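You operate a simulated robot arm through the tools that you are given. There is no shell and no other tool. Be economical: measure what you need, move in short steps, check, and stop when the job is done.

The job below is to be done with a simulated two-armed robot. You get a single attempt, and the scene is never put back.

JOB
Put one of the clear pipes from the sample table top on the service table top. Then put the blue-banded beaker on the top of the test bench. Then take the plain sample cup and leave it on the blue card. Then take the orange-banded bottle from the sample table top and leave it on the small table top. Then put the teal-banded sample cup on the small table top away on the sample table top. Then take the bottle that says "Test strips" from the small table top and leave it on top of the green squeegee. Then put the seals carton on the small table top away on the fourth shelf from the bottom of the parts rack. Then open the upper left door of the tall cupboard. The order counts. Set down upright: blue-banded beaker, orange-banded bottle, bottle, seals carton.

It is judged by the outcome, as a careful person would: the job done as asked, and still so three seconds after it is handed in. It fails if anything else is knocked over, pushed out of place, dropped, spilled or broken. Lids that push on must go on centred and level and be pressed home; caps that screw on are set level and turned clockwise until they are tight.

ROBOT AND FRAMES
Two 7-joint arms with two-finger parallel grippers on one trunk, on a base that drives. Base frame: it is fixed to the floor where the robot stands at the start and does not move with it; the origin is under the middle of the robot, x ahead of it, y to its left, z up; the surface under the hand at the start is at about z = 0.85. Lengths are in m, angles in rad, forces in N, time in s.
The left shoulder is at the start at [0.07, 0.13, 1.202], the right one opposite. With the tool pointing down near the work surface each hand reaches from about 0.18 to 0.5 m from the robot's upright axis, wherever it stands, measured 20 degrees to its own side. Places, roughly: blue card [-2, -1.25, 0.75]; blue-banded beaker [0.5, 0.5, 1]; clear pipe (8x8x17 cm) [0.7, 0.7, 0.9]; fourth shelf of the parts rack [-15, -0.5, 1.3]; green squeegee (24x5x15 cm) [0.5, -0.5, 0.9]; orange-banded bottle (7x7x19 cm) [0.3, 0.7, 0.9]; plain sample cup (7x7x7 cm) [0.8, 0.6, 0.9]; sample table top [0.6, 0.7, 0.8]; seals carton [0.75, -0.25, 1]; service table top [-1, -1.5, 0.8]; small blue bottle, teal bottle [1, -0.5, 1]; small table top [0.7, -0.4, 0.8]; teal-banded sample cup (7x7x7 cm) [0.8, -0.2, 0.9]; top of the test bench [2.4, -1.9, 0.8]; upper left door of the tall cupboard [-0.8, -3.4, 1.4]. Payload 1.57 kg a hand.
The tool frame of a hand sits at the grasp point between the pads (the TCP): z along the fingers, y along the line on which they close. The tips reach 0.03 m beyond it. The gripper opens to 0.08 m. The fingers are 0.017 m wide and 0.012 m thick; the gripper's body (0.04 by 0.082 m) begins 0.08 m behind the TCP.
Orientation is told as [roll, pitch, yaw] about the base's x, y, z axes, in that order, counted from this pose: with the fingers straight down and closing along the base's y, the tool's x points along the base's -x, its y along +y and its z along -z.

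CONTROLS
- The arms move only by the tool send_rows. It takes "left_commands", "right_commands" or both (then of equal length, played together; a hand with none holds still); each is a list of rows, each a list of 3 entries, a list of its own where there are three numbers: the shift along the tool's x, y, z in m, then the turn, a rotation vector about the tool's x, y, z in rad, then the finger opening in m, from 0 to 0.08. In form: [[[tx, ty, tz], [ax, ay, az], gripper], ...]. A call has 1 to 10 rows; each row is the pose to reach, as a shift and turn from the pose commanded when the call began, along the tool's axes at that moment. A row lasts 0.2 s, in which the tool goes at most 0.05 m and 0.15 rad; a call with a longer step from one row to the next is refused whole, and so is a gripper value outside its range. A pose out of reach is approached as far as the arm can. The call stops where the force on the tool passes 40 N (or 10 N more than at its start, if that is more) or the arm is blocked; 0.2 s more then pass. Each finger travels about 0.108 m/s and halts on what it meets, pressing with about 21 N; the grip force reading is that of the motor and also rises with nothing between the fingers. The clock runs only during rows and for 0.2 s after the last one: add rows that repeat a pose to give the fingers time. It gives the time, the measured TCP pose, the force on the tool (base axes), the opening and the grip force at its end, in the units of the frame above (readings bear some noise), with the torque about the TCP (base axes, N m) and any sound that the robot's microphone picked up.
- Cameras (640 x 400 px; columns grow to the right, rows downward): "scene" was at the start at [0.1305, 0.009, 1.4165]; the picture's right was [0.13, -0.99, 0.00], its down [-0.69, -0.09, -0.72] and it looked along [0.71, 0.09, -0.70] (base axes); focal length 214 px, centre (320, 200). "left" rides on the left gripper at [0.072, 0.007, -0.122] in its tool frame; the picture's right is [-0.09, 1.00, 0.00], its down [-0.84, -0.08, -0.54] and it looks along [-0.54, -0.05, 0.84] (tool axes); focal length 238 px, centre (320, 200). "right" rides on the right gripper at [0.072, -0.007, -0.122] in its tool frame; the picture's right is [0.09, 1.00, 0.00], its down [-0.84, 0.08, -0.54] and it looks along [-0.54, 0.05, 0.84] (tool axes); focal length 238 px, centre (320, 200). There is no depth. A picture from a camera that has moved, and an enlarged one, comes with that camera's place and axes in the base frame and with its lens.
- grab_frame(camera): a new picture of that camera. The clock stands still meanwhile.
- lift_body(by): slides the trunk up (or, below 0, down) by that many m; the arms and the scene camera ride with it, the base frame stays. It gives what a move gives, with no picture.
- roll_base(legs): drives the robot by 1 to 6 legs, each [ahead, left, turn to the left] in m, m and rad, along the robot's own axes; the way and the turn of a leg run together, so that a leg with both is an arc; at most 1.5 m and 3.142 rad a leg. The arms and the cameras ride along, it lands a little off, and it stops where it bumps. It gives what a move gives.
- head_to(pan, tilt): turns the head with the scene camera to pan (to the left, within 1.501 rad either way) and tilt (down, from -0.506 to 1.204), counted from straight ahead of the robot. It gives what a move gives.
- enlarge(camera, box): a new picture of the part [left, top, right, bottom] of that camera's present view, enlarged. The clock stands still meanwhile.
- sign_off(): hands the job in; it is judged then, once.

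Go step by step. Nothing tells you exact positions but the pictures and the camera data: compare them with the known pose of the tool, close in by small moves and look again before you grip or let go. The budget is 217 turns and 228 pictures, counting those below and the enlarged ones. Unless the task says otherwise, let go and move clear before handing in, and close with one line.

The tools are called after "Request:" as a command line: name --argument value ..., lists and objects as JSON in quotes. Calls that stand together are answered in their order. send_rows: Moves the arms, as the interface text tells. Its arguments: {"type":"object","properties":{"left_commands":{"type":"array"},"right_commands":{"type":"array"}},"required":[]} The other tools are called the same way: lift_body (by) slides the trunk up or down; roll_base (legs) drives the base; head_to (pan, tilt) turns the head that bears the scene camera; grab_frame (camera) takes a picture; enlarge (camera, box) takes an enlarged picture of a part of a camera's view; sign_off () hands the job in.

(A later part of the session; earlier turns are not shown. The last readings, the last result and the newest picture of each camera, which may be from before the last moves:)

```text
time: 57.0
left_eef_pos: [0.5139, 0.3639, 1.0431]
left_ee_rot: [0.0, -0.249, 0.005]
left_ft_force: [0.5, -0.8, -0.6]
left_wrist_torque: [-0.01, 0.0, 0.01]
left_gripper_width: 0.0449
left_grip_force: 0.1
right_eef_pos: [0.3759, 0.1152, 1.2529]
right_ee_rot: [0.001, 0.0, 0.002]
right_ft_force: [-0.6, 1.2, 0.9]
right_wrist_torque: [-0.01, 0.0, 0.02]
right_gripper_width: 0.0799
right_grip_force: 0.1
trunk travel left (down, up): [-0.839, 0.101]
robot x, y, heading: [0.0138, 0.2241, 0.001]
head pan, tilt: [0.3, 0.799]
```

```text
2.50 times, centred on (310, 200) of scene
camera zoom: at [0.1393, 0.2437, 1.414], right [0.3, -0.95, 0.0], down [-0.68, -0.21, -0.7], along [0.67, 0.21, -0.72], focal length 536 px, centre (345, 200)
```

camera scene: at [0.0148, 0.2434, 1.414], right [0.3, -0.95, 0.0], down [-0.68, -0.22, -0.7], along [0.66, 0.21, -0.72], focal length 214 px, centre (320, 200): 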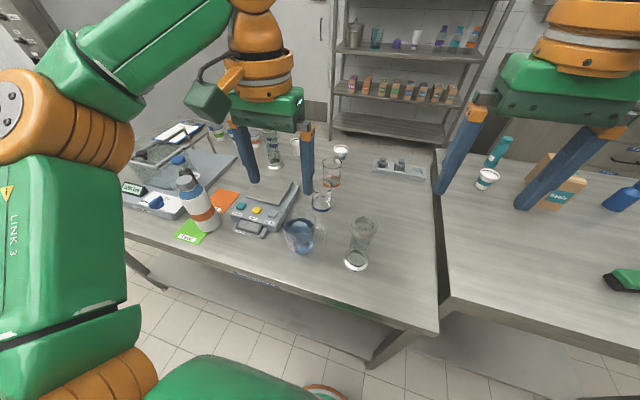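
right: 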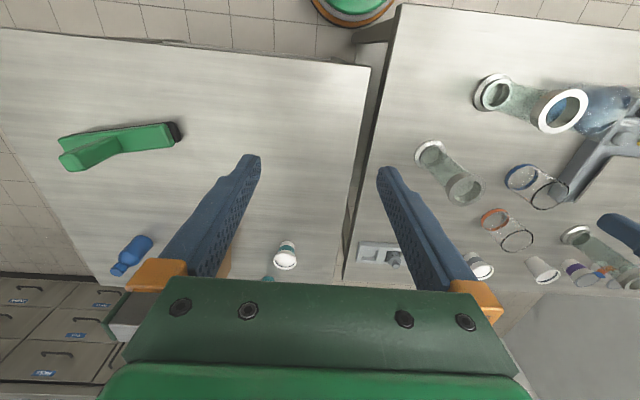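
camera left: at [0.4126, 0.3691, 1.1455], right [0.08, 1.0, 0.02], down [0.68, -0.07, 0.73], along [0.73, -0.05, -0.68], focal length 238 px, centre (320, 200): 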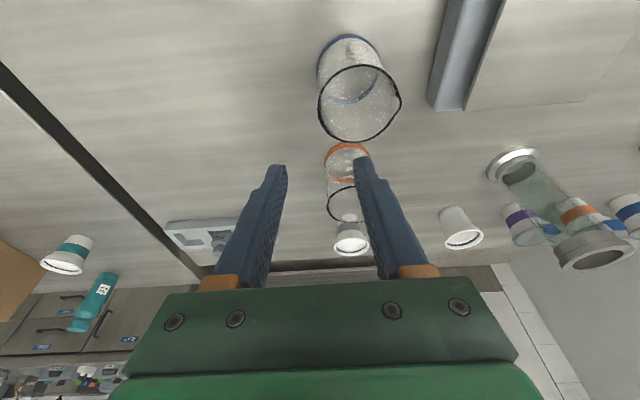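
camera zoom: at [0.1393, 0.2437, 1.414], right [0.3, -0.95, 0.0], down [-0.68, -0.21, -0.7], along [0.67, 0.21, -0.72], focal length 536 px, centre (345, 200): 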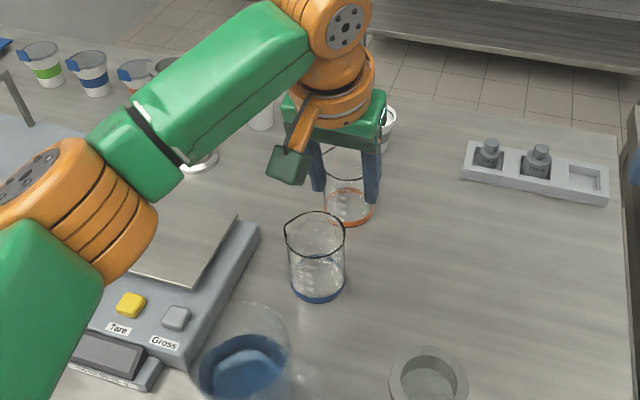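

Alignment agrees at (0.507, 0.397). I descend with one finger inside the wall, then check.

Request:
send_rows --left_commands '[[[0.013, -0.002, 0.03], [0, 0, 0], 0.045], [[0.023, -0.002, 0.065], [0, 0, 0], 0.045], [[0.032, -0.002, 0.1], [0, 0, 0], 0.045], [[0.032, -0.002, 0.1], [0, 0, 0], 0.045]]'

Request:
grab_frame --camera "left"

Request:
enlarge --camera "scene" --box '[260, 140, 400, 260]'

```text
time: 58.0
left_eef_pos: [0.5062, 0.3619, 0.941]
left_ee_rot: [0.0, -0.252, 0.005]
left_ft_force: [-0.2, 0.8, -0.3]
left_wrist_torque: [0.0, -0.04, -0.01]
left_gripper_width: 0.0452
left_grip_force: 0.1
right_eef_pos: [0.3758, 0.1147, 1.2532]
right_ee_rot: [0.0, 0.001, 0.002]
right_ft_force: [0.5, 0.0, 0.7]
right_wrist_torque: [-0.02, -0.03, 0.0]
right_gripper_width: 0.0802
right_grip_force: 0.1
trunk travel left (down, up): [-0.839, 0.101]
robot x, y, heading: [0.0172, 0.2222, -0.0]
head pan, tilt: [0.3, 0.799]
```

```text
194 pictures are left
camera left: at [0.4057, 0.3667, 1.0411], right [0.08, 1.0, 0.02], down [0.68, -0.07, 0.73], along [0.73, -0.05, -0.68], focal length 238 px, centre (320, 200)
```

left: 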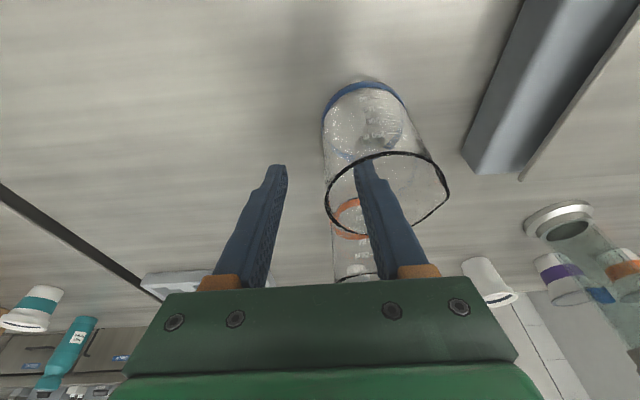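

```text
3.33 times, centred on (330, 200) of scene
camera zoom: at [0.1389, 0.2432, 1.414], right [0.3, -0.95, 0.0], down [-0.68, -0.21, -0.7], along [0.67, 0.21, -0.72], focal length 715 px, centre (287, 200)
```

zoom: 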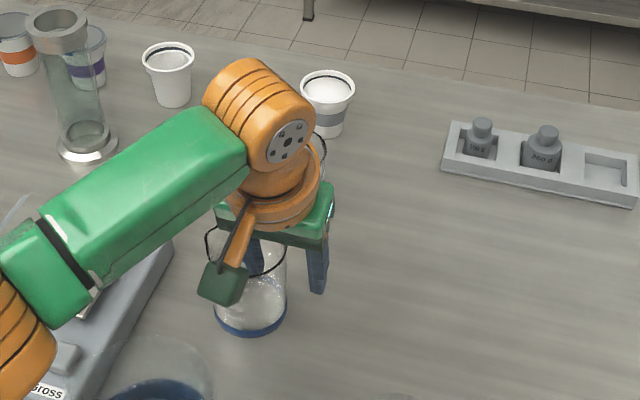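

One finger is inside, the other outside. I close on the wall.

Request:
send_rows --left_commands '[[[0, 0, 0], [0, 0, 0], 0.02], [[0, 0, 0], [0, 0, 0], 0.0], [[0, 0, 0], [0, 0, 0], 0.0], [[0, 0, 0], [0, 0, 0], 0.0]]'

Request:
send_rows --left_commands '[[[-0.006, 0, -0.025], [0, 0, 0], 0.0], [[-0.012, 0, -0.05], [0, 0, 0], 0.0]]'

Request:
grab_frame --camera "left"

```text
time: 59.0
left_eef_pos: [0.5056, 0.362, 0.941]
left_ee_rot: [0.0, -0.252, 0.005]
left_ft_force: [1.3, 1.8, 3.6]
left_wrist_torque: [0.29, 0.04, -0.08]
left_gripper_width: 0.0052
left_grip_force: 20.6
right_eef_pos: [0.3759, 0.1134, 1.2535]
right_ee_rot: [-0.001, -0.001, 0.004]
right_ft_force: [-0.8, 0.3, -0.4]
right_wrist_torque: [0.03, 0.0, 0.01]
right_gripper_width: 0.0801
right_grip_force: 0.1
trunk travel left (down, up): [-0.839, 0.101]
robot x, y, heading: [0.0133, 0.2238, 0.006]
head pan, tilt: [0.3, 0.799]
```

```text
time: 59.6
left_eef_pos: [0.5051, 0.3614, 0.9921]
left_ee_rot: [0.0, -0.248, 0.006]
left_ft_force: [0.3, 0.9, -1.3]
left_wrist_torque: [-0.04, 0.02, 0.0]
left_gripper_width: 0.0052
left_grip_force: 21.1
right_eef_pos: [0.3752, 0.1141, 1.2541]
right_ee_rot: [0.001, 0.001, 0.002]
right_ft_force: [-0.6, -0.4, 0.7]
right_wrist_torque: [0.0, -0.01, -0.02]
right_gripper_width: 0.0802
right_grip_force: 0.1
trunk travel left (down, up): [-0.839, 0.101]
robot x, y, heading: [0.0117, 0.2182, 0.001]
head pan, tilt: [0.3, 0.799]
```

```text
192 pictures are left
camera left: at [0.4043, 0.366, 1.093], right [0.08, 1.0, 0.02], down [0.68, -0.07, 0.73], along [0.73, -0.05, -0.68], focal length 238 px, centre (320, 200)
```

left: 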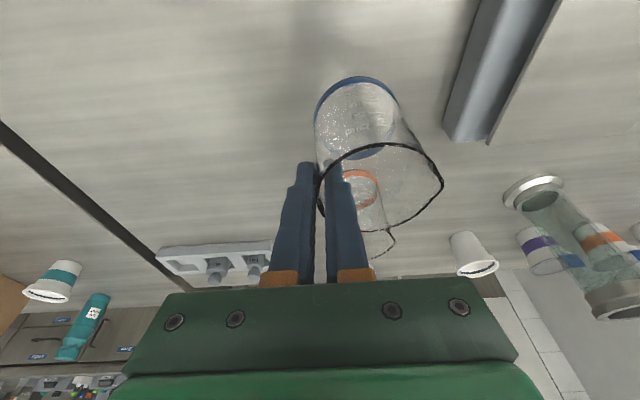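

Beaker held. I raise it further and draw it in, then look toward the test bench.

Request:
send_rows --left_commands '[[[-0.012, 0, -0.0475], [0, 0, 0], 0.0], [[-0.024, 0, -0.095], [0, 0, 0], 0.0], [[-0.036, 0, -0.142], [0, 0, 0], 0.0], [[-0.0055, 0, -0.18], [0, 0, 0], 0.0], [[0.028, 0, -0.213], [0, 0, 0], 0.0], [[0.06, 0, -0.23], [0, 0, 0], 0.0], [[0.06, 0, -0.23], [0, 0, 0], 0.0]]'

Request:
roll_base --legs '[[-0.4, 0, 0]]'

Request:
head_to --pan -0.85 --tilt 0.3

Request:
grab_frame --camera "scene"

Request:
grab_frame --camera "left"

```text
time: 61.2
left_eef_pos: [0.39, 0.3605, 1.1993]
left_ee_rot: [0.001, -0.249, 0.005]
left_ft_force: [-0.1, 0.3, -0.6]
left_wrist_torque: [-0.03, 0.03, 0.02]
left_gripper_width: 0.0049
left_grip_force: 21.3
right_eef_pos: [0.3774, 0.1158, 1.2533]
right_ee_rot: [-0.001, -0.001, 0.002]
right_ft_force: [0.1, -0.4, -0.7]
right_wrist_torque: [-0.02, -0.03, -0.03]
right_gripper_width: 0.0801
right_grip_force: 0.0
trunk travel left (down, up): [-0.839, 0.101]
robot x, y, heading: [0.0068, 0.223, 0.006]
head pan, tilt: [0.3, 0.799]
```

```text
time: 63.7
left_eef_pos: [-0.009, 0.36, 1.1985]
left_ee_rot: [0.0, -0.249, 0.007]
left_ft_force: [-0.1, 1.2, -1.1]
left_wrist_torque: [-0.05, 0.03, -0.01]
left_gripper_width: 0.0049
left_grip_force: 21.4
right_eef_pos: [-0.0217, 0.1125, 1.2521]
right_ee_rot: [0.0, 0.0, 0.004]
right_ft_force: [-1.4, 0.6, 0.3]
right_wrist_torque: [0.04, 0.01, -0.03]
right_gripper_width: 0.0801
right_grip_force: 0.1
trunk travel left (down, up): [-0.839, 0.101]
robot x, y, heading: [-0.3854, 0.2209, 0.004]
head pan, tilt: [0.3, 0.799]
```

```text
time: 65.1
left_eef_pos: [-0.0111, 0.3596, 1.1992]
left_ee_rot: [0.0, -0.249, 0.005]
left_ft_force: [0.1, 0.2, -0.9]
left_wrist_torque: [-0.03, 0.02, 0.01]
left_gripper_width: 0.0052
left_grip_force: 21.7
right_eef_pos: [-0.0245, 0.1142, 1.2525]
right_ee_rot: [-0.001, 0.0, 0.004]
right_ft_force: [-0.1, -0.2, 0.1]
right_wrist_torque: [0.0, 0.03, 0.0]
right_gripper_width: 0.08
right_grip_force: 0.2
trunk travel left (down, up): [-0.839, 0.101]
robot x, y, heading: [-0.3913, 0.2252, 0.005]
head pan, tilt: [-0.85, 0.3]
```

```text
191 pictures are left
camera scene: at [-0.277, 0.1483, 1.4583], right [-0.75, -0.66, 0.0], down [-0.2, 0.22, -0.96], along [0.63, -0.71, -0.3], focal length 214 px, centre (320, 200)
```

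scene: 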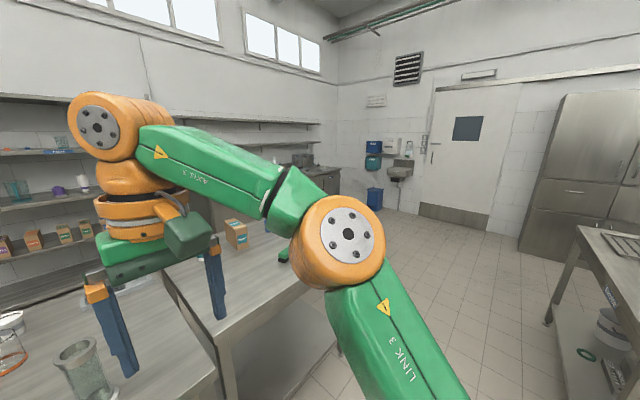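

```text
190 pictures are left
camera left: at [-0.1116, 0.3649, 1.3008], right [0.08, 1.0, 0.02], down [0.68, -0.07, 0.73], along [0.73, -0.05, -0.68], focal length 238 px, centre (320, 200)
```

left: 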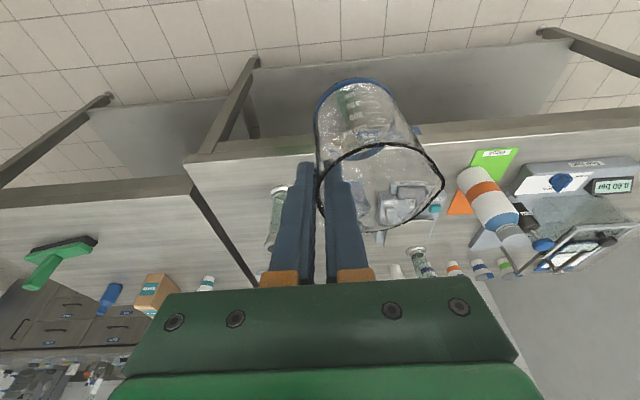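

The beaker hangs upright. I drive around the small table's right side toward the test bench.

Request:
roll_base --legs '[[0, 0, -1.575], [1.45, 0.15, 0], [0.15, 0, 0], [0, 0, 1.571], [1.1, 0, 0]]'

Request:
head_to --pan -0.1 --tilt 0.35

Request:
grab_frame --camera "scene"

```text
time: 86.3
left_eef_pos: [1.1886, -1.3272, 1.1998]
left_ee_rot: [0.0, -0.251, -0.05]
left_ft_force: [-0.2, 0.0, 0.3]
left_wrist_torque: [0.0, -0.03, -0.03]
left_gripper_width: 0.0048
left_grip_force: 21.0
right_eef_pos: [1.1614, -1.5735, 1.2531]
right_ee_rot: [0.0, -0.001, -0.054]
right_ft_force: [0.2, 0.5, -0.4]
right_wrist_torque: [0.0, -0.03, -0.04]
right_gripper_width: 0.08
right_grip_force: 0.1
trunk travel left (down, up): [-0.839, 0.101]
robot x, y, heading: [0.8041, -1.4464, -0.054]
head pan, tilt: [-0.85, 0.3]
```

```text
time: 87.4
left_eef_pos: [1.1891, -1.3281, 1.2005]
left_ee_rot: [0.0, -0.251, -0.047]
left_ft_force: [0.3, 0.7, -1.8]
left_wrist_torque: [-0.03, 0.03, 0.03]
left_gripper_width: 0.0046
left_grip_force: 21.0
right_eef_pos: [1.1629, -1.5727, 1.2518]
right_ee_rot: [0.001, 0.0, -0.053]
right_ft_force: [-0.2, 0.5, -0.7]
right_wrist_torque: [0.05, 0.01, -0.02]
right_gripper_width: 0.0801
right_grip_force: 0.2
trunk travel left (down, up): [-0.839, 0.101]
robot x, y, heading: [0.8032, -1.4439, -0.052]
head pan, tilt: [-0.099, 0.351]
```

```text
189 pictures are left
camera scene: at [0.9459, -1.4653, 1.4537], right [-0.15, -0.99, 0.0], down [-0.34, 0.05, -0.94], along [0.93, -0.14, -0.34], focal length 214 px, centre (320, 200)
```

scene: 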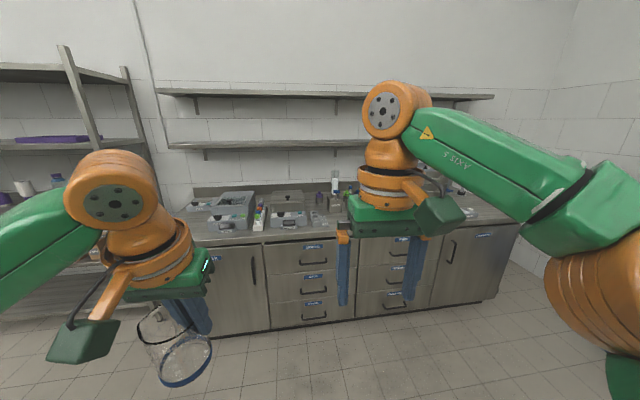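

The lab bench with drawers is ahead. I zoom in to find a free spot.

Request:
enlarge --camera "scene" --box '[180, 165, 350, 275]'

Request:
enlarge --camera "scene" --box '[340, 160, 530, 280]'

```text
3.64 times, centred on (265, 220) of scene
camera zoom: at [0.9459, -1.4653, 1.4537], right [-0.15, -0.99, 0.0], down [-0.34, 0.05, -0.94], along [0.93, -0.14, -0.34], focal length 780 px, centre (520, 127)
```

zoom: 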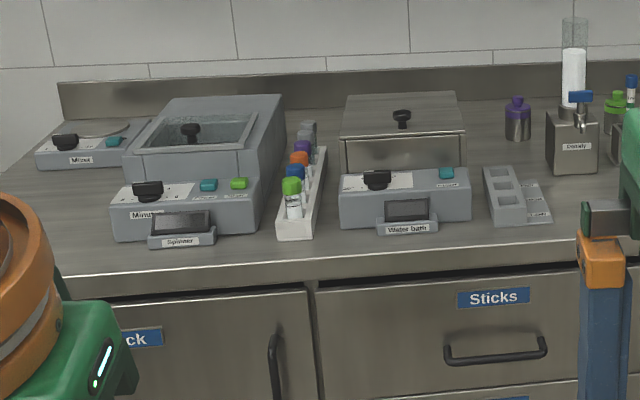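

```text
3.33 times, centred on (435, 220) of scene
camera zoom: at [0.9459, -1.4653, 1.4537], right [-0.15, -0.99, 0.0], down [-0.34, 0.05, -0.94], along [0.93, -0.14, -0.34], focal length 715 px, centre (-63, 133)
```

zoom: 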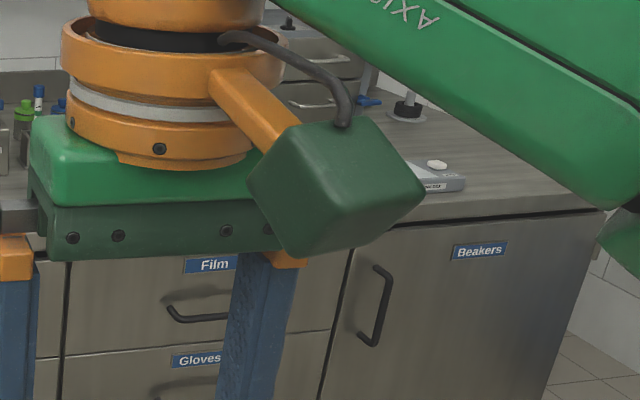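

Open counter lies in front of the small tray, around y = -1.65. I drive closer and strafe right.

Request:
roll_base --legs '[[0.6, -0.28, 0.052]]'

Request:
head_to --pan 0.0 --tilt 0.6

Request:
grab_frame --camera "scene"

Request:
grab_frame --camera "left"

```text
time: 91.1
left_eef_pos: [1.7726, -1.6015, 1.2006]
left_ee_rot: [-0.003, -0.251, 0.008]
left_ft_force: [0.2, 0.1, -1.0]
left_wrist_torque: [-0.01, -0.02, 0.03]
left_gripper_width: 0.0049
left_grip_force: 20.8
right_eef_pos: [1.7589, -1.8465, 1.2524]
right_ee_rot: [0.002, -0.003, 0.004]
right_ft_force: [-0.3, -0.6, 0.0]
right_wrist_torque: [0.01, -0.02, 0.01]
right_gripper_width: 0.0798
right_grip_force: 0.0
trunk travel left (down, up): [-0.839, 0.101]
robot x, y, heading: [1.3949, -1.7397, 0.003]
head pan, tilt: [-0.099, 0.351]
```

```text
time: 91.8
left_eef_pos: [1.7748, -1.602, 1.1993]
left_ee_rot: [0.0, -0.249, 0.007]
left_ft_force: [0.2, 0.4, -1.7]
left_wrist_torque: [-0.02, 0.02, 0.01]
left_gripper_width: 0.0044
left_grip_force: 21.2
right_eef_pos: [1.7608, -1.8478, 1.2534]
right_ee_rot: [0.0, 0.001, 0.002]
right_ft_force: [0.9, 0.5, -0.2]
right_wrist_torque: [-0.01, -0.03, -0.01]
right_gripper_width: 0.0799
right_grip_force: 0.0
trunk travel left (down, up): [-0.839, 0.101]
robot x, y, heading: [1.3971, -1.7439, 0.006]
head pan, tilt: [0.0, 0.6]
```

```text
186 pictures are left
camera scene: at [1.5346, -1.7429, 1.4309], right [0.0, -1.0, 0.0], down [-0.56, 0.0, -0.83], along [0.83, 0.0, -0.56], focal length 214 px, centre (320, 200)
```

scene: 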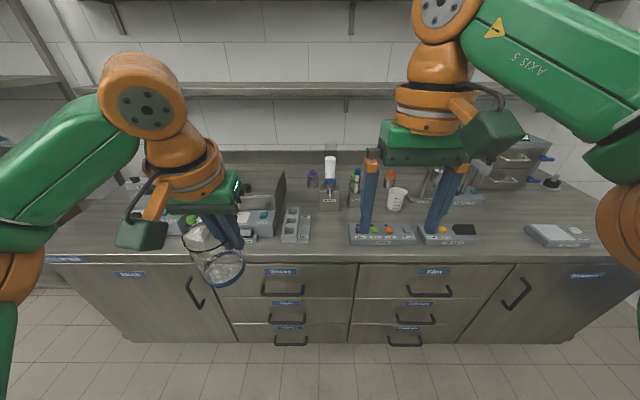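

```text
185 pictures are left
camera left: at [1.6735, -1.5965, 1.3008], right [0.08, 1.0, 0.02], down [0.68, -0.07, 0.73], along [0.73, -0.05, -0.68], focal length 238 px, centre (320, 200)
```

left: 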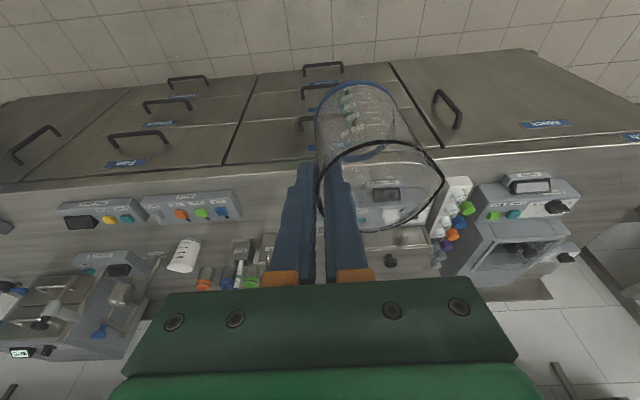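

The bench edge seems to be near x = 2.17, top about 0.75–0.8. I approach further and look again.

Request:
roll_base --legs '[[0.4, 0.0, 0]]'

Request:
head_to --pan 0.0 --tilt 0.8

Request:
grab_frame --camera "scene"

Request:
grab_frame --camera "left"

```text
time: 94.3
left_eef_pos: [2.1671, -1.5978, 1.201]
left_ee_rot: [0.0, -0.252, 0.01]
left_ft_force: [0.3, 0.0, -1.0]
left_wrist_torque: [-0.05, -0.04, 0.04]
left_gripper_width: 0.0048
left_grip_force: 20.7
right_eef_pos: [2.1551, -1.8444, 1.2527]
right_ee_rot: [-0.001, -0.002, 0.008]
right_ft_force: [-0.3, -0.2, 0.3]
right_wrist_torque: [-0.02, 0.0, 0.01]
right_gripper_width: 0.0801
right_grip_force: 0.1
trunk travel left (down, up): [-0.839, 0.101]
robot x, y, heading: [1.7972, -1.7384, 0.007]
head pan, tilt: [0.0, 0.6]
```

```text
time: 95.1
left_eef_pos: [2.1688, -1.5991, 1.1998]
left_ee_rot: [-0.001, -0.249, 0.011]
left_ft_force: [-0.1, -0.7, -1.1]
left_wrist_torque: [-0.01, -0.04, 0.01]
left_gripper_width: 0.0047
left_grip_force: 21.2
right_eef_pos: [2.1572, -1.8445, 1.2528]
right_ee_rot: [0.0, 0.0, 0.008]
right_ft_force: [0.1, -0.2, -0.3]
right_wrist_torque: [0.0, -0.01, 0.01]
right_gripper_width: 0.0799
right_grip_force: 0.0
trunk travel left (down, up): [-0.839, 0.101]
robot x, y, heading: [1.7911, -1.7404, 0.005]
head pan, tilt: [0.0, 0.799]
```

```text
184 pictures are left
camera scene: at [1.9231, -1.7403, 1.4141], right [0.01, -1.0, 0.0], down [-0.72, -0.01, -0.7], along [0.7, 0.0, -0.72], focal length 214 px, centre (320, 200)
```

scene: 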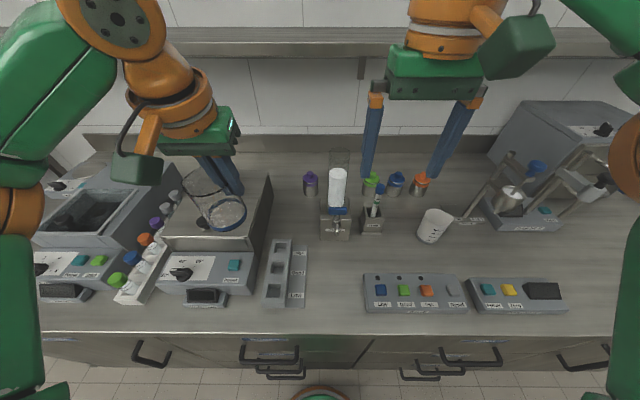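

```text
183 pictures are left
camera left: at [2.0693, -1.5935, 1.3009], right [0.08, 1.0, 0.02], down [0.68, -0.07, 0.73], along [0.73, -0.04, -0.68], focal length 238 px, centre (320, 200)
```

left: 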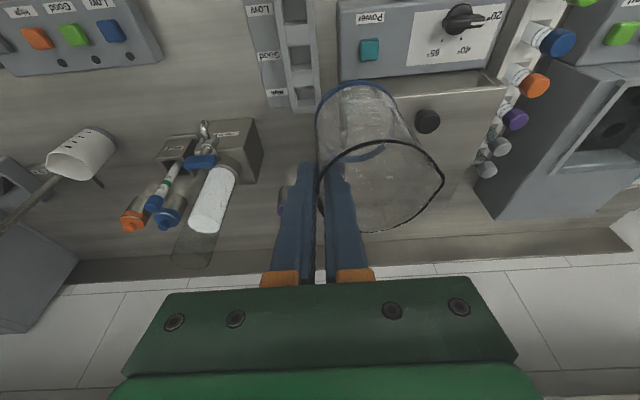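

A free gap at about (2.14, -1.77) lies between the slotted tray and the button box. I strafe right 0.2 m to bring the beaker over it.

Request:
roll_base --legs '[[0.0, -0.2, 0]]'

Request:
head_to --pan 0.35 --tilt 0.85

Request:
grab_frame --camera "scene"

Request:
grab_frame --camera "left"

```text
time: 96.7
left_eef_pos: [2.1699, -1.794, 1.1985]
left_ee_rot: [-0.005, -0.249, 0.01]
left_ft_force: [0.3, 0.6, -1.3]
left_wrist_torque: [-0.07, -0.03, 0.0]
left_gripper_width: 0.0048
left_grip_force: 21.5
right_eef_pos: [2.1587, -2.0409, 1.2523]
right_ee_rot: [-0.003, -0.001, 0.008]
right_ft_force: [-0.3, 0.1, -0.1]
right_wrist_torque: [-0.06, 0.01, -0.03]
right_gripper_width: 0.0799
right_grip_force: 0.2
trunk travel left (down, up): [-0.839, 0.101]
robot x, y, heading: [1.7961, -1.9412, 0.005]
head pan, tilt: [0.0, 0.799]
```

```text
time: 97.5
left_eef_pos: [2.1718, -1.7987, 1.1986]
left_ee_rot: [0.001, -0.25, 0.01]
left_ft_force: [0.3, 0.3, -0.4]
left_wrist_torque: [0.02, 0.02, 0.0]
left_gripper_width: 0.0045
left_grip_force: 20.9
right_eef_pos: [2.159, -2.0447, 1.2531]
right_ee_rot: [0.001, -0.001, 0.009]
right_ft_force: [-1.0, -0.1, -0.1]
right_wrist_torque: [0.02, -0.01, -0.02]
right_gripper_width: 0.0797
right_grip_force: 0.1
trunk travel left (down, up): [-0.839, 0.101]
robot x, y, heading: [1.7949, -1.9423, 0.013]
head pan, tilt: [0.351, 0.85]
```

```text
182 pictures are left
camera scene: at [1.9173, -1.9141, 1.41], right [0.35, -0.94, 0.0], down [-0.7, -0.26, -0.66], along [0.62, 0.23, -0.75], focal length 214 px, centre (320, 200)
```

scene: 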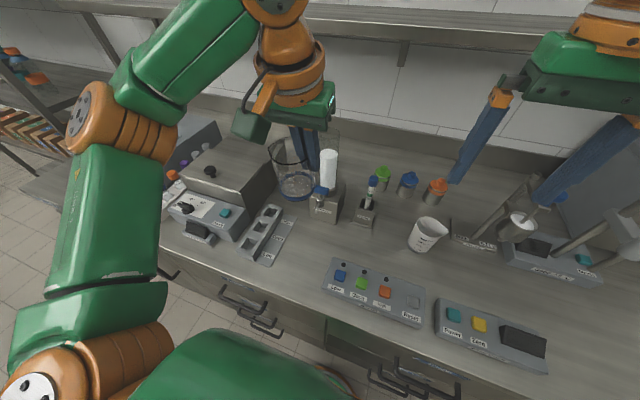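

```text
181 pictures are left
camera left: at [2.0708, -1.7938, 1.3009], right [0.08, 1.0, 0.02], down [0.68, -0.07, 0.73], along [0.73, -0.04, -0.68], focal length 238 px, centre (320, 200)
```

left: 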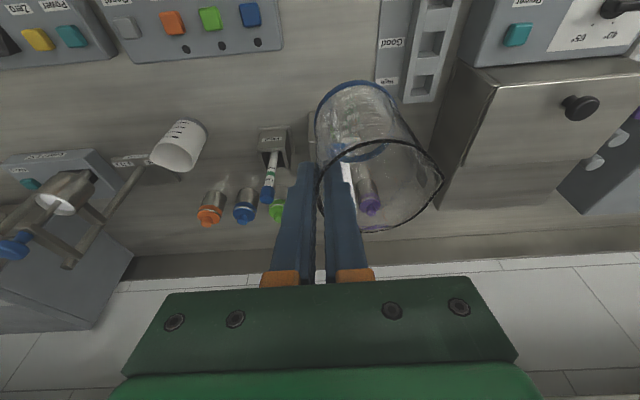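

The gap spans y from -1.847 to -1.70 and the beaker is centred over it. I lower partway and check.

Request:
send_rows --left_commands '[[[0.02, 0, 0.04], [0, 0, 0], 0.0], [[0.035, 0, 0.08], [0, 0, 0], 0.0], [[0.048, 0, 0.12], [0, 0, 0], 0.0], [[0.06, 0, 0.155], [0, 0, 0], 0.0], [[0.066, 0, 0.178], [0, 0, 0], 0.0]]'

Request:
grab_frame --camera "left"

Request:
enlarge --camera "scene" --box '[200, 140, 400, 290]'

```text
time: 98.7
left_eef_pos: [2.1515, -1.7976, 1.0105]
left_ee_rot: [-0.002, -0.25, 0.011]
left_ft_force: [0.1, 0.1, -0.9]
left_wrist_torque: [-0.05, 0.02, -0.01]
left_gripper_width: 0.0044
left_grip_force: 21.1
right_eef_pos: [2.158, -2.0437, 1.2534]
right_ee_rot: [0.001, 0.0, 0.006]
right_ft_force: [0.8, 0.7, 1.0]
right_wrist_torque: [0.01, -0.02, -0.01]
right_gripper_width: 0.08
right_grip_force: 0.0
trunk travel left (down, up): [-0.839, 0.101]
robot x, y, heading: [1.7954, -1.9413, 0.008]
head pan, tilt: [0.351, 0.85]
```

```text
180 pictures are left
camera left: at [2.0512, -1.7926, 1.1115], right [0.08, 1.0, 0.02], down [0.68, -0.07, 0.73], along [0.73, -0.04, -0.68], focal length 238 px, centre (320, 200)
```

left: 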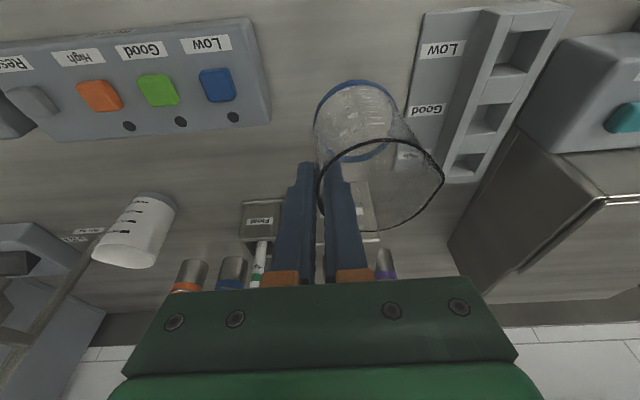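

```text
2.67 times, centred on (300, 215) of scene
camera zoom: at [1.9174, -1.9131, 1.41], right [0.35, -0.94, 0.0], down [-0.7, -0.26, -0.66], along [0.62, 0.23, -0.75], focal length 572 px, centre (373, 160)
```

zoom: 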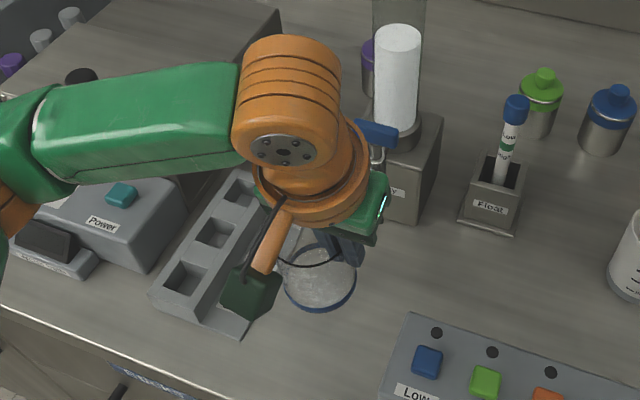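

Request:
send_rows --left_commands '[[[0.0035, 0, 0.0145], [0, 0, 0], 0.0], [[0.007, 0, 0.029], [0, 0, 0], 0.0]]'

Request:
enlarge --camera "scene" --box '[240, 180, 380, 280]'

```text
time: 99.3
left_eef_pos: [2.1528, -1.7975, 0.9814]
left_ee_rot: [0.0, -0.249, 0.011]
left_ft_force: [0.3, -0.2, -0.8]
left_wrist_torque: [-0.04, -0.01, 0.01]
left_gripper_width: 0.0048
left_grip_force: 20.7
right_eef_pos: [2.1595, -2.043, 1.252]
right_ee_rot: [-0.001, -0.001, 0.007]
right_ft_force: [0.7, -0.2, 0.9]
right_wrist_torque: [0.0, 0.0, 0.0]
right_gripper_width: 0.08
right_grip_force: 0.1
trunk travel left (down, up): [-0.839, 0.101]
robot x, y, heading: [1.794, -1.9379, 0.009]
head pan, tilt: [0.351, 0.85]
```

```text
4.00 times, centred on (310, 230) of scene
camera zoom: at [1.9175, -1.9131, 1.41], right [0.35, -0.94, 0.0], down [-0.7, -0.26, -0.66], along [0.62, 0.23, -0.75], focal length 858 px, centre (360, 80)
```

zoom: 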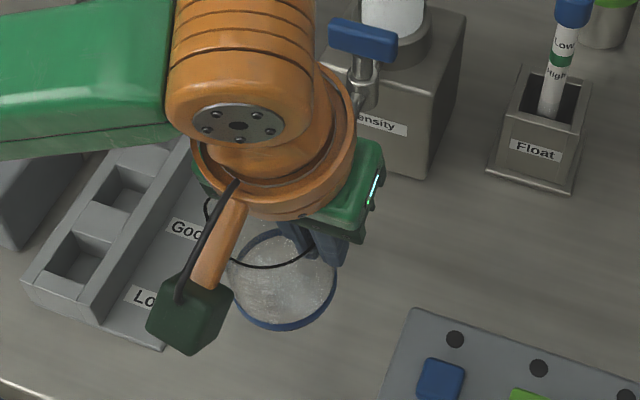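

Request:
send_rows --left_commands '[[[0.001, -0.004, 0.005], [0, 0, 0], 0.0], [[0.002, -0.004, 0.01], [0, 0, 0], 0.0]]'

Request:
send_rows --left_commands '[[[0.001, 0, 0.004], [0, 0, 0], 0.0], [[0.002, 0, 0.008], [0, 0, 0], 0.0]]'

```text
time: 99.9
left_eef_pos: [2.1518, -1.8028, 0.9704]
left_ee_rot: [0.002, -0.248, 0.012]
left_ft_force: [0.5, -0.4, -1.1]
left_wrist_torque: [-0.04, 0.04, -0.03]
left_gripper_width: 0.0047
left_grip_force: 20.8
right_eef_pos: [2.1593, -2.0437, 1.2523]
right_ee_rot: [0.0, -0.001, 0.008]
right_ft_force: [-0.4, -0.2, 0.6]
right_wrist_torque: [0.01, 0.0, 0.0]
right_gripper_width: 0.0801
right_grip_force: 0.1
trunk travel left (down, up): [-0.839, 0.101]
robot x, y, heading: [1.7919, -1.9359, 0.01]
head pan, tilt: [0.351, 0.85]
```

```text
time: 100.5
left_eef_pos: [2.1523, -1.8034, 0.963]
left_ee_rot: [-0.002, -0.251, 0.01]
left_ft_force: [0.0, 0.7, -0.3]
left_wrist_torque: [-0.03, 0.02, 0.0]
left_gripper_width: 0.0046
left_grip_force: 20.9
right_eef_pos: [2.159, -2.0447, 1.253]
right_ee_rot: [-0.001, 0.0, 0.008]
right_ft_force: [-0.4, 0.9, -1.1]
right_wrist_torque: [0.0, 0.01, 0.0]
right_gripper_width: 0.0801
right_grip_force: 0.1
trunk travel left (down, up): [-0.839, 0.101]
robot x, y, heading: [1.7969, -1.9405, 0.007]
head pan, tilt: [0.351, 0.85]
```

Request:
enlarge --camera "left" --box '[260, 50, 480, 200]'

Request:
send_rows --left_commands '[[[0.001, 0, 0.004], [0, 0, 0], 0.0], [[0.002, 0, 0.008], [0, 0, 0], 0.0]]'

```text
2.67 times, centred on (370, 125) of left
camera zoom: at [2.052, -1.7973, 1.0642], right [0.08, 1.0, 0.02], down [0.68, -0.07, 0.73], along [0.73, -0.04, -0.68], focal length 636 px, centre (187, 400)
```

zoom: 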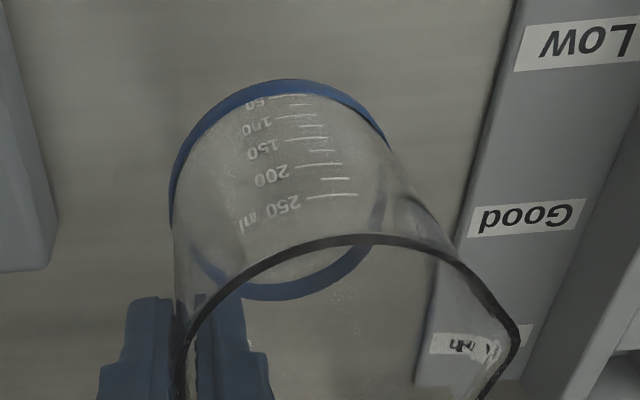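

```text
time: 101.1
left_eef_pos: [2.1514, -1.8027, 0.9541]
left_ee_rot: [-0.001, -0.251, 0.011]
left_ft_force: [-0.6, -1.2, -1.1]
left_wrist_torque: [-0.03, 0.03, -0.01]
left_gripper_width: 0.0046
left_grip_force: 20.8
right_eef_pos: [2.1586, -2.0439, 1.2534]
right_ee_rot: [-0.001, -0.001, 0.008]
right_ft_force: [-0.3, 0.1, -1.5]
right_wrist_torque: [0.0, 0.01, -0.01]
right_gripper_width: 0.0804
right_grip_force: 0.0
trunk travel left (down, up): [-0.839, 0.101]
robot x, y, heading: [1.7944, -1.9409, 0.011]
head pan, tilt: [0.351, 0.85]
```

Request:
send_rows --left_commands '[[[0.001, 0, 0.004], [0, 0, 0], 0.0], [[0.002, 0, 0.008], [0, 0, 0], 0.0]]'

Request:
send_rows --left_commands '[[[0.001, 0, 0.003], [0, 0, 0], 0.0], [[0.0015, 0, 0.006], [0, 0, 0], 0.0]]'

```text
time: 101.7
left_eef_pos: [2.1532, -1.8032, 0.9466]
left_ee_rot: [0.002, -0.25, 0.011]
left_ft_force: [-0.1, 0.0, -1.4]
left_wrist_torque: [-0.05, -0.01, -0.01]
left_gripper_width: 0.0042
left_grip_force: 20.6
right_eef_pos: [2.1587, -2.0445, 1.2524]
right_ee_rot: [0.0, 0.0, 0.007]
right_ft_force: [-0.1, -0.1, -0.1]
right_wrist_torque: [-0.01, -0.01, 0.0]
right_gripper_width: 0.0798
right_grip_force: 0.1
trunk travel left (down, up): [-0.839, 0.101]
robot x, y, heading: [1.7939, -1.9409, 0.006]
head pan, tilt: [0.351, 0.85]
```

```text
time: 102.3
left_eef_pos: [2.1516, -1.8051, 0.9423]
left_ee_rot: [0.0, -0.256, 0.01]
left_ft_force: [1.4, -0.9, 15.1]
left_wrist_torque: [0.41, 0.26, 0.04]
left_gripper_width: 0.0047
left_grip_force: 21.1
right_eef_pos: [2.1551, -2.0457, 1.2533]
right_ee_rot: [0.0, -0.001, 0.009]
right_ft_force: [-0.4, 0.2, 0.6]
right_wrist_torque: [-0.02, -0.02, -0.01]
right_gripper_width: 0.0801
right_grip_force: 0.0
trunk travel left (down, up): [-0.839, 0.101]
robot x, y, heading: [1.7982, -1.941, 0.009]
head pan, tilt: [0.351, 0.85]
```

The beaker is on the bench (15 N). I ease up slightly, open, and rise clear.

Request:
send_rows --left_commands '[[[-0.0005, 0, -0.002], [0, 0, 0], 0.0], [[-0.0005, 0, -0.002], [0, 0, 0], 0.026], [[-0.0005, 0, -0.002], [0, 0, 0], 0.026], [[-0.01, 0, -0.04], [0, 0, 0], 0.026], [[-0.02, 0, -0.08], [0, 0, 0], 0.026], [[-0.03, 0, -0.12], [0, 0, 0], 0.026], [[-0.02, 0, -0.165], [0, 0, 0], 0.026], [[0.0, 0, -0.21], [0, 0.1, 0], 0.06], [[0.03, 0, -0.24], [0, 0.24, 0], 0.08]]'

Request:
grab_frame --camera "scene"

```text
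time: 104.3
left_eef_pos: [2.0614, -1.8044, 1.1657]
left_ee_rot: [0.001, -0.011, 0.012]
left_ft_force: [-0.2, -0.1, -0.6]
left_wrist_torque: [0.03, 0.0, 0.01]
left_gripper_width: 0.0802
left_grip_force: 0.1
right_eef_pos: [2.1568, -2.0449, 1.2523]
right_ee_rot: [0.0, -0.002, 0.006]
right_ft_force: [-0.3, 0.2, 0.7]
right_wrist_torque: [-0.01, -0.01, 0.0]
right_gripper_width: 0.0799
right_grip_force: 0.0
trunk travel left (down, up): [-0.839, 0.101]
robot x, y, heading: [1.7937, -1.9376, 0.01]
head pan, tilt: [0.351, 0.85]
```

```text
176 pictures are left
camera scene: at [1.916, -1.9138, 1.4101], right [0.35, -0.94, 0.0], down [-0.7, -0.26, -0.66], along [0.62, 0.23, -0.75], focal length 214 px, centre (320, 200)
```

scene: 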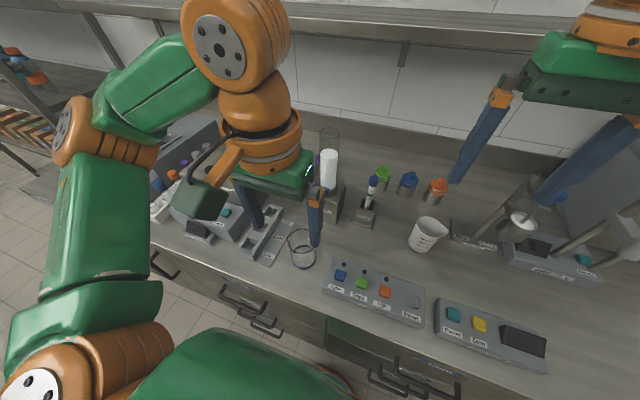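

The beaker stands upright on the bench. I back off and drive round behind the sample table to reach the plain cup.

Request:
roll_base --legs '[[-0.3, 0, 0], [0, 0, 1.563], [1.2, 0, 0]]'

Request:
head_to --pan 0.0 --tilt 0.4

Request:
grab_frame --camera "scene"

```text
time: 115.8
left_eef_pos: [1.3491, -0.4795, 1.1651]
left_ee_rot: [0.0, -0.011, 1.581]
left_ft_force: [0.7, -0.4, 0.5]
left_wrist_torque: [-0.01, -0.01, -0.01]
left_gripper_width: 0.08
left_grip_force: 0.1
right_eef_pos: [1.589, -0.3852, 1.2533]
right_ee_rot: [-0.001, -0.001, 1.578]
right_ft_force: [-0.9, -0.7, 0.6]
right_wrist_torque: [0.02, 0.0, -0.02]
right_gripper_width: 0.0798
right_grip_force: 0.1
trunk travel left (down, up): [-0.839, 0.101]
robot x, y, heading: [1.4889, -0.7484, 1.578]
head pan, tilt: [0.351, 0.85]
```

```text
time: 116.7
left_eef_pos: [1.3496, -0.4795, 1.165]
left_ee_rot: [0.001, -0.012, 1.582]
left_ft_force: [0.0, 0.5, -0.6]
left_wrist_torque: [0.0, 0.03, -0.01]
left_gripper_width: 0.0798
left_grip_force: 0.1
right_eef_pos: [1.5893, -0.3834, 1.2529]
right_ee_rot: [-0.002, 0.0, 1.58]
right_ft_force: [0.1, 0.1, -0.6]
right_wrist_torque: [0.0, 0.01, -0.01]
right_gripper_width: 0.0799
right_grip_force: 0.0
trunk travel left (down, up): [-0.839, 0.101]
robot x, y, heading: [1.4843, -0.7484, 1.575]
head pan, tilt: [0.0, 0.4]
```

```text
175 pictures are left
camera scene: at [1.4821, -0.6066, 1.449], right [1.0, 0.01, 0.0], down [0.0, -0.39, -0.92], along [-0.01, 0.92, -0.39], focal length 214 px, centre (320, 200)
```

scene: 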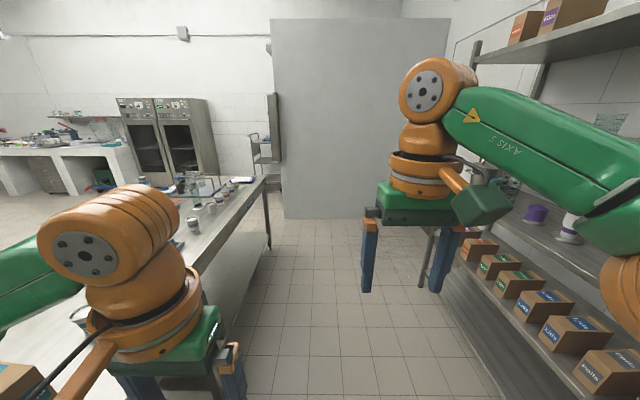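

The rack is close on the right, so I turn to face the tables here and then strafe along to the cup.

Request:
roll_base --legs '[[0, 0.05, 1.567], [0, -1.2, 0]]'

Request:
head_to --pan 0.0 --tilt 0.7

Request:
grab_frame --camera "scene"

```text
time: 126.6
left_eef_pos: [1.1653, 0.268, 1.1654]
left_ee_rot: [-0.002, -0.009, -3.12]
left_ft_force: [0.4, 0.2, -0.1]
left_wrist_torque: [0.01, -0.04, -0.04]
left_gripper_width: 0.08
left_grip_force: 0.0
right_eef_pos: [1.0662, 0.507, 1.2531]
right_ee_rot: [0.001, 0.001, -3.122]
right_ft_force: [0.1, 0.0, -0.1]
right_wrist_torque: [0.01, -0.01, 0.0]
right_gripper_width: 0.08
right_grip_force: 0.1
trunk travel left (down, up): [-0.839, 0.101]
robot x, y, heading: [1.4347, 0.4062, -3.125]
head pan, tilt: [0.0, 0.4]
```

```text
time: 127.4
left_eef_pos: [1.1648, 0.2694, 1.1651]
left_ee_rot: [-0.002, -0.011, -3.118]
left_ft_force: [-0.2, 0.0, 0.4]
left_wrist_torque: [-0.01, 0.02, 0.03]
left_gripper_width: 0.0802
left_grip_force: 0.0
right_eef_pos: [1.066, 0.5084, 1.2537]
right_ee_rot: [0.001, 0.001, -3.124]
right_ft_force: [-0.1, -1.0, 0.4]
right_wrist_torque: [0.01, 0.02, 0.02]
right_gripper_width: 0.0801
right_grip_force: 0.1
trunk travel left (down, up): [-0.839, 0.101]
robot x, y, heading: [1.4326, 0.408, -3.121]
head pan, tilt: [0.0, 0.7]
```

```text
174 pictures are left
camera scene: at [1.2955, 0.4038, 1.4223], right [-0.02, 1.0, 0.0], down [0.64, 0.01, -0.77], along [-0.77, -0.02, -0.64], focal length 214 px, centre (320, 200)
```

scene: 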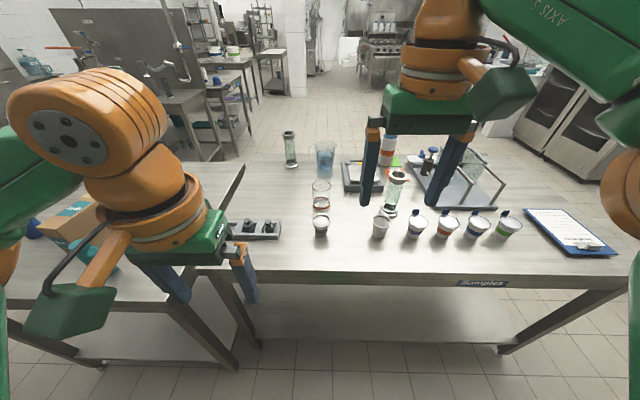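

Request:
enlarge --camera "scene" --box '[290, 150, 530, 260]'

```text
2.67 times, centred on (410, 205) of scene
camera zoom: at [1.2955, 0.4038, 1.4223], right [-0.02, 1.0, 0.0], down [0.64, 0.01, -0.77], along [-0.77, -0.02, -0.64], focal length 572 px, centre (80, 187)
```

zoom: 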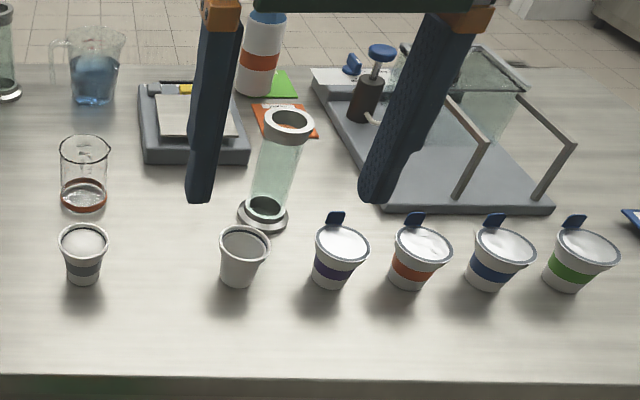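

The plain cup is at (0.793, 0.596), rim about 0.92 and 0.061 wide. I drive closer and use the right hand.

Request:
roll_base --legs '[[0.22, 0, -0.018]]'

Request:
grab_frame --camera "right"

```text
time: 129.1
left_eef_pos: [0.947, 0.2744, 1.1657]
left_ee_rot: [-0.002, -0.014, -3.141]
left_ft_force: [0.8, 0.3, -0.3]
left_wrist_torque: [0.01, 0.03, -0.03]
left_gripper_width: 0.08
left_grip_force: 0.1
right_eef_pos: [0.8541, 0.515, 1.2538]
right_ee_rot: [-0.001, -0.002, 3.14]
right_ft_force: [-0.1, 0.0, -0.5]
right_wrist_torque: [0.0, 0.0, -0.02]
right_gripper_width: 0.0796
right_grip_force: 0.0
trunk travel left (down, up): [-0.839, 0.101]
robot x, y, heading: [1.2131, 0.4054, 3.142]
head pan, tilt: [0.0, 0.7]
```

```text
172 pictures are left
camera right: at [0.9265, 0.5208, 1.3768], right [0.09, -1.0, 0.0], down [-0.83, -0.08, 0.55], along [-0.54, -0.05, -0.84], focal length 238 px, centre (320, 200)
```

right: 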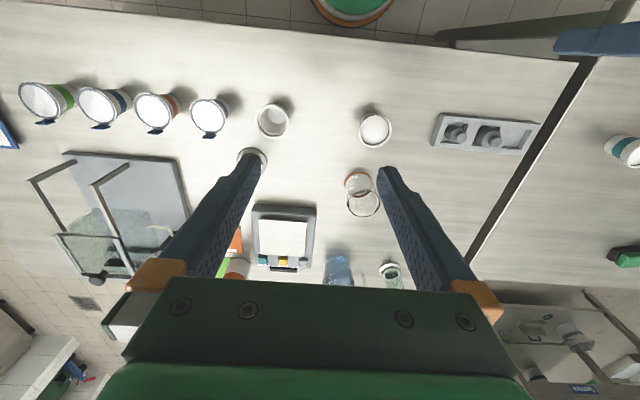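

Request:
send_rows --right_commands '[[[-0.02, -0.03, 0.03], [0, 0, 0], 0.08], [[-0.04, -0.06, 0.06], [0, 0, 0], 0.08], [[-0.057, -0.083, 0.09], [0, 0, 0], 0.08], [[-0.057, -0.083, 0.138], [0, 0, 0], 0.08], [[-0.057, -0.083, 0.186], [0, 0, 0], 0.08], [[-0.057, -0.083, 0.234], [0, 0, 0], 0.08], [[-0.057, -0.083, 0.234], [0, 0, 0], 0.08]]'

Request:
grab_frame --camera "right"

Request:
enlarge --camera "scene" --box '[320, 170, 480, 290]'

```text
time: 130.7
left_eef_pos: [0.9439, 0.2727, 1.1643]
left_ee_rot: [-0.001, -0.012, -3.14]
left_ft_force: [0.4, -0.6, 0.0]
left_wrist_torque: [0.03, -0.04, -0.02]
left_gripper_width: 0.0799
left_grip_force: 0.1
right_eef_pos: [0.7936, 0.5959, 1.0177]
right_ee_rot: [0.002, 0.0, 3.138]
right_ft_force: [0.0, 0.0, -1.3]
right_wrist_torque: [-0.04, 0.02, 0.0]
right_gripper_width: 0.0799
right_grip_force: 0.1
trunk travel left (down, up): [-0.839, 0.101]
robot x, y, heading: [1.2112, 0.4086, 3.137]
head pan, tilt: [0.0, 0.7]
```

```text
171 pictures are left
camera right: at [0.8653, 0.6031, 1.1407], right [0.09, -1.0, 0.0], down [-0.84, -0.08, 0.54], along [-0.54, -0.05, -0.84], focal length 238 px, centre (320, 200)
```

right: 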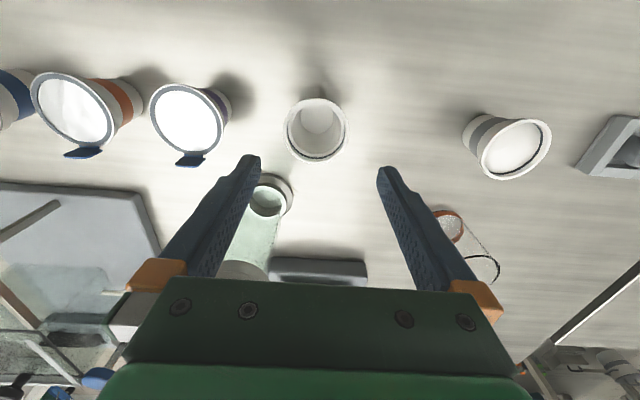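

```text
3.33 times, centred on (400, 230) of scene
camera zoom: at [1.0771, 0.4042, 1.4223], right [0.0, 1.0, 0.0], down [0.64, 0.0, -0.76], along [-0.76, 0.0, -0.64], focal length 715 px, centre (53, 100)
```

zoom: 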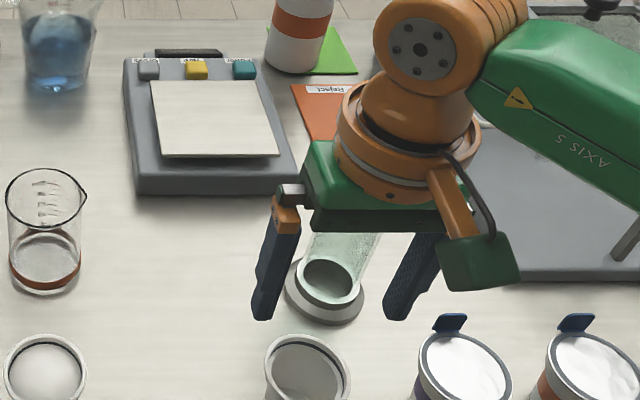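

The cup centre reads (0.80, 0.60). I descend over it with the fingers on either side.

Request:
send_rows --right_commands '[[[0.005, -0.003, 0.03], [0, 0, 0], 0.08], [[0.005, -0.003, 0.065], [0, 0, 0], 0.08]]'

Request:
grab_frame --camera "right"

```text
time: 131.3
left_eef_pos: [0.942, 0.2738, 1.1641]
left_ee_rot: [-0.001, -0.011, -3.14]
left_ft_force: [0.0, 0.5, -0.3]
left_wrist_torque: [-0.03, -0.02, 0.0]
left_gripper_width: 0.0799
left_grip_force: 0.0
right_eef_pos: [0.7975, 0.5998, 0.9521]
right_ee_rot: [0.002, 0.001, 3.14]
right_ft_force: [-0.5, 0.2, 0.0]
right_wrist_torque: [-0.02, -0.01, 0.02]
right_gripper_width: 0.0798
right_grip_force: 0.1
trunk travel left (down, up): [-0.839, 0.101]
robot x, y, heading: [1.2109, 0.4082, 3.139]
head pan, tilt: [0.0, 0.7]
```

```text
169 pictures are left
camera right: at [0.8706, 0.6068, 1.0758], right [0.09, -1.0, 0.0], down [-0.84, -0.08, 0.54], along [-0.54, -0.05, -0.84], focal length 238 px, centre (320, 200)
```

right: 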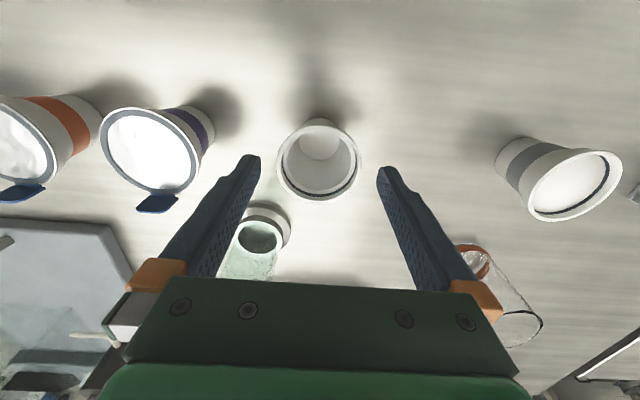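

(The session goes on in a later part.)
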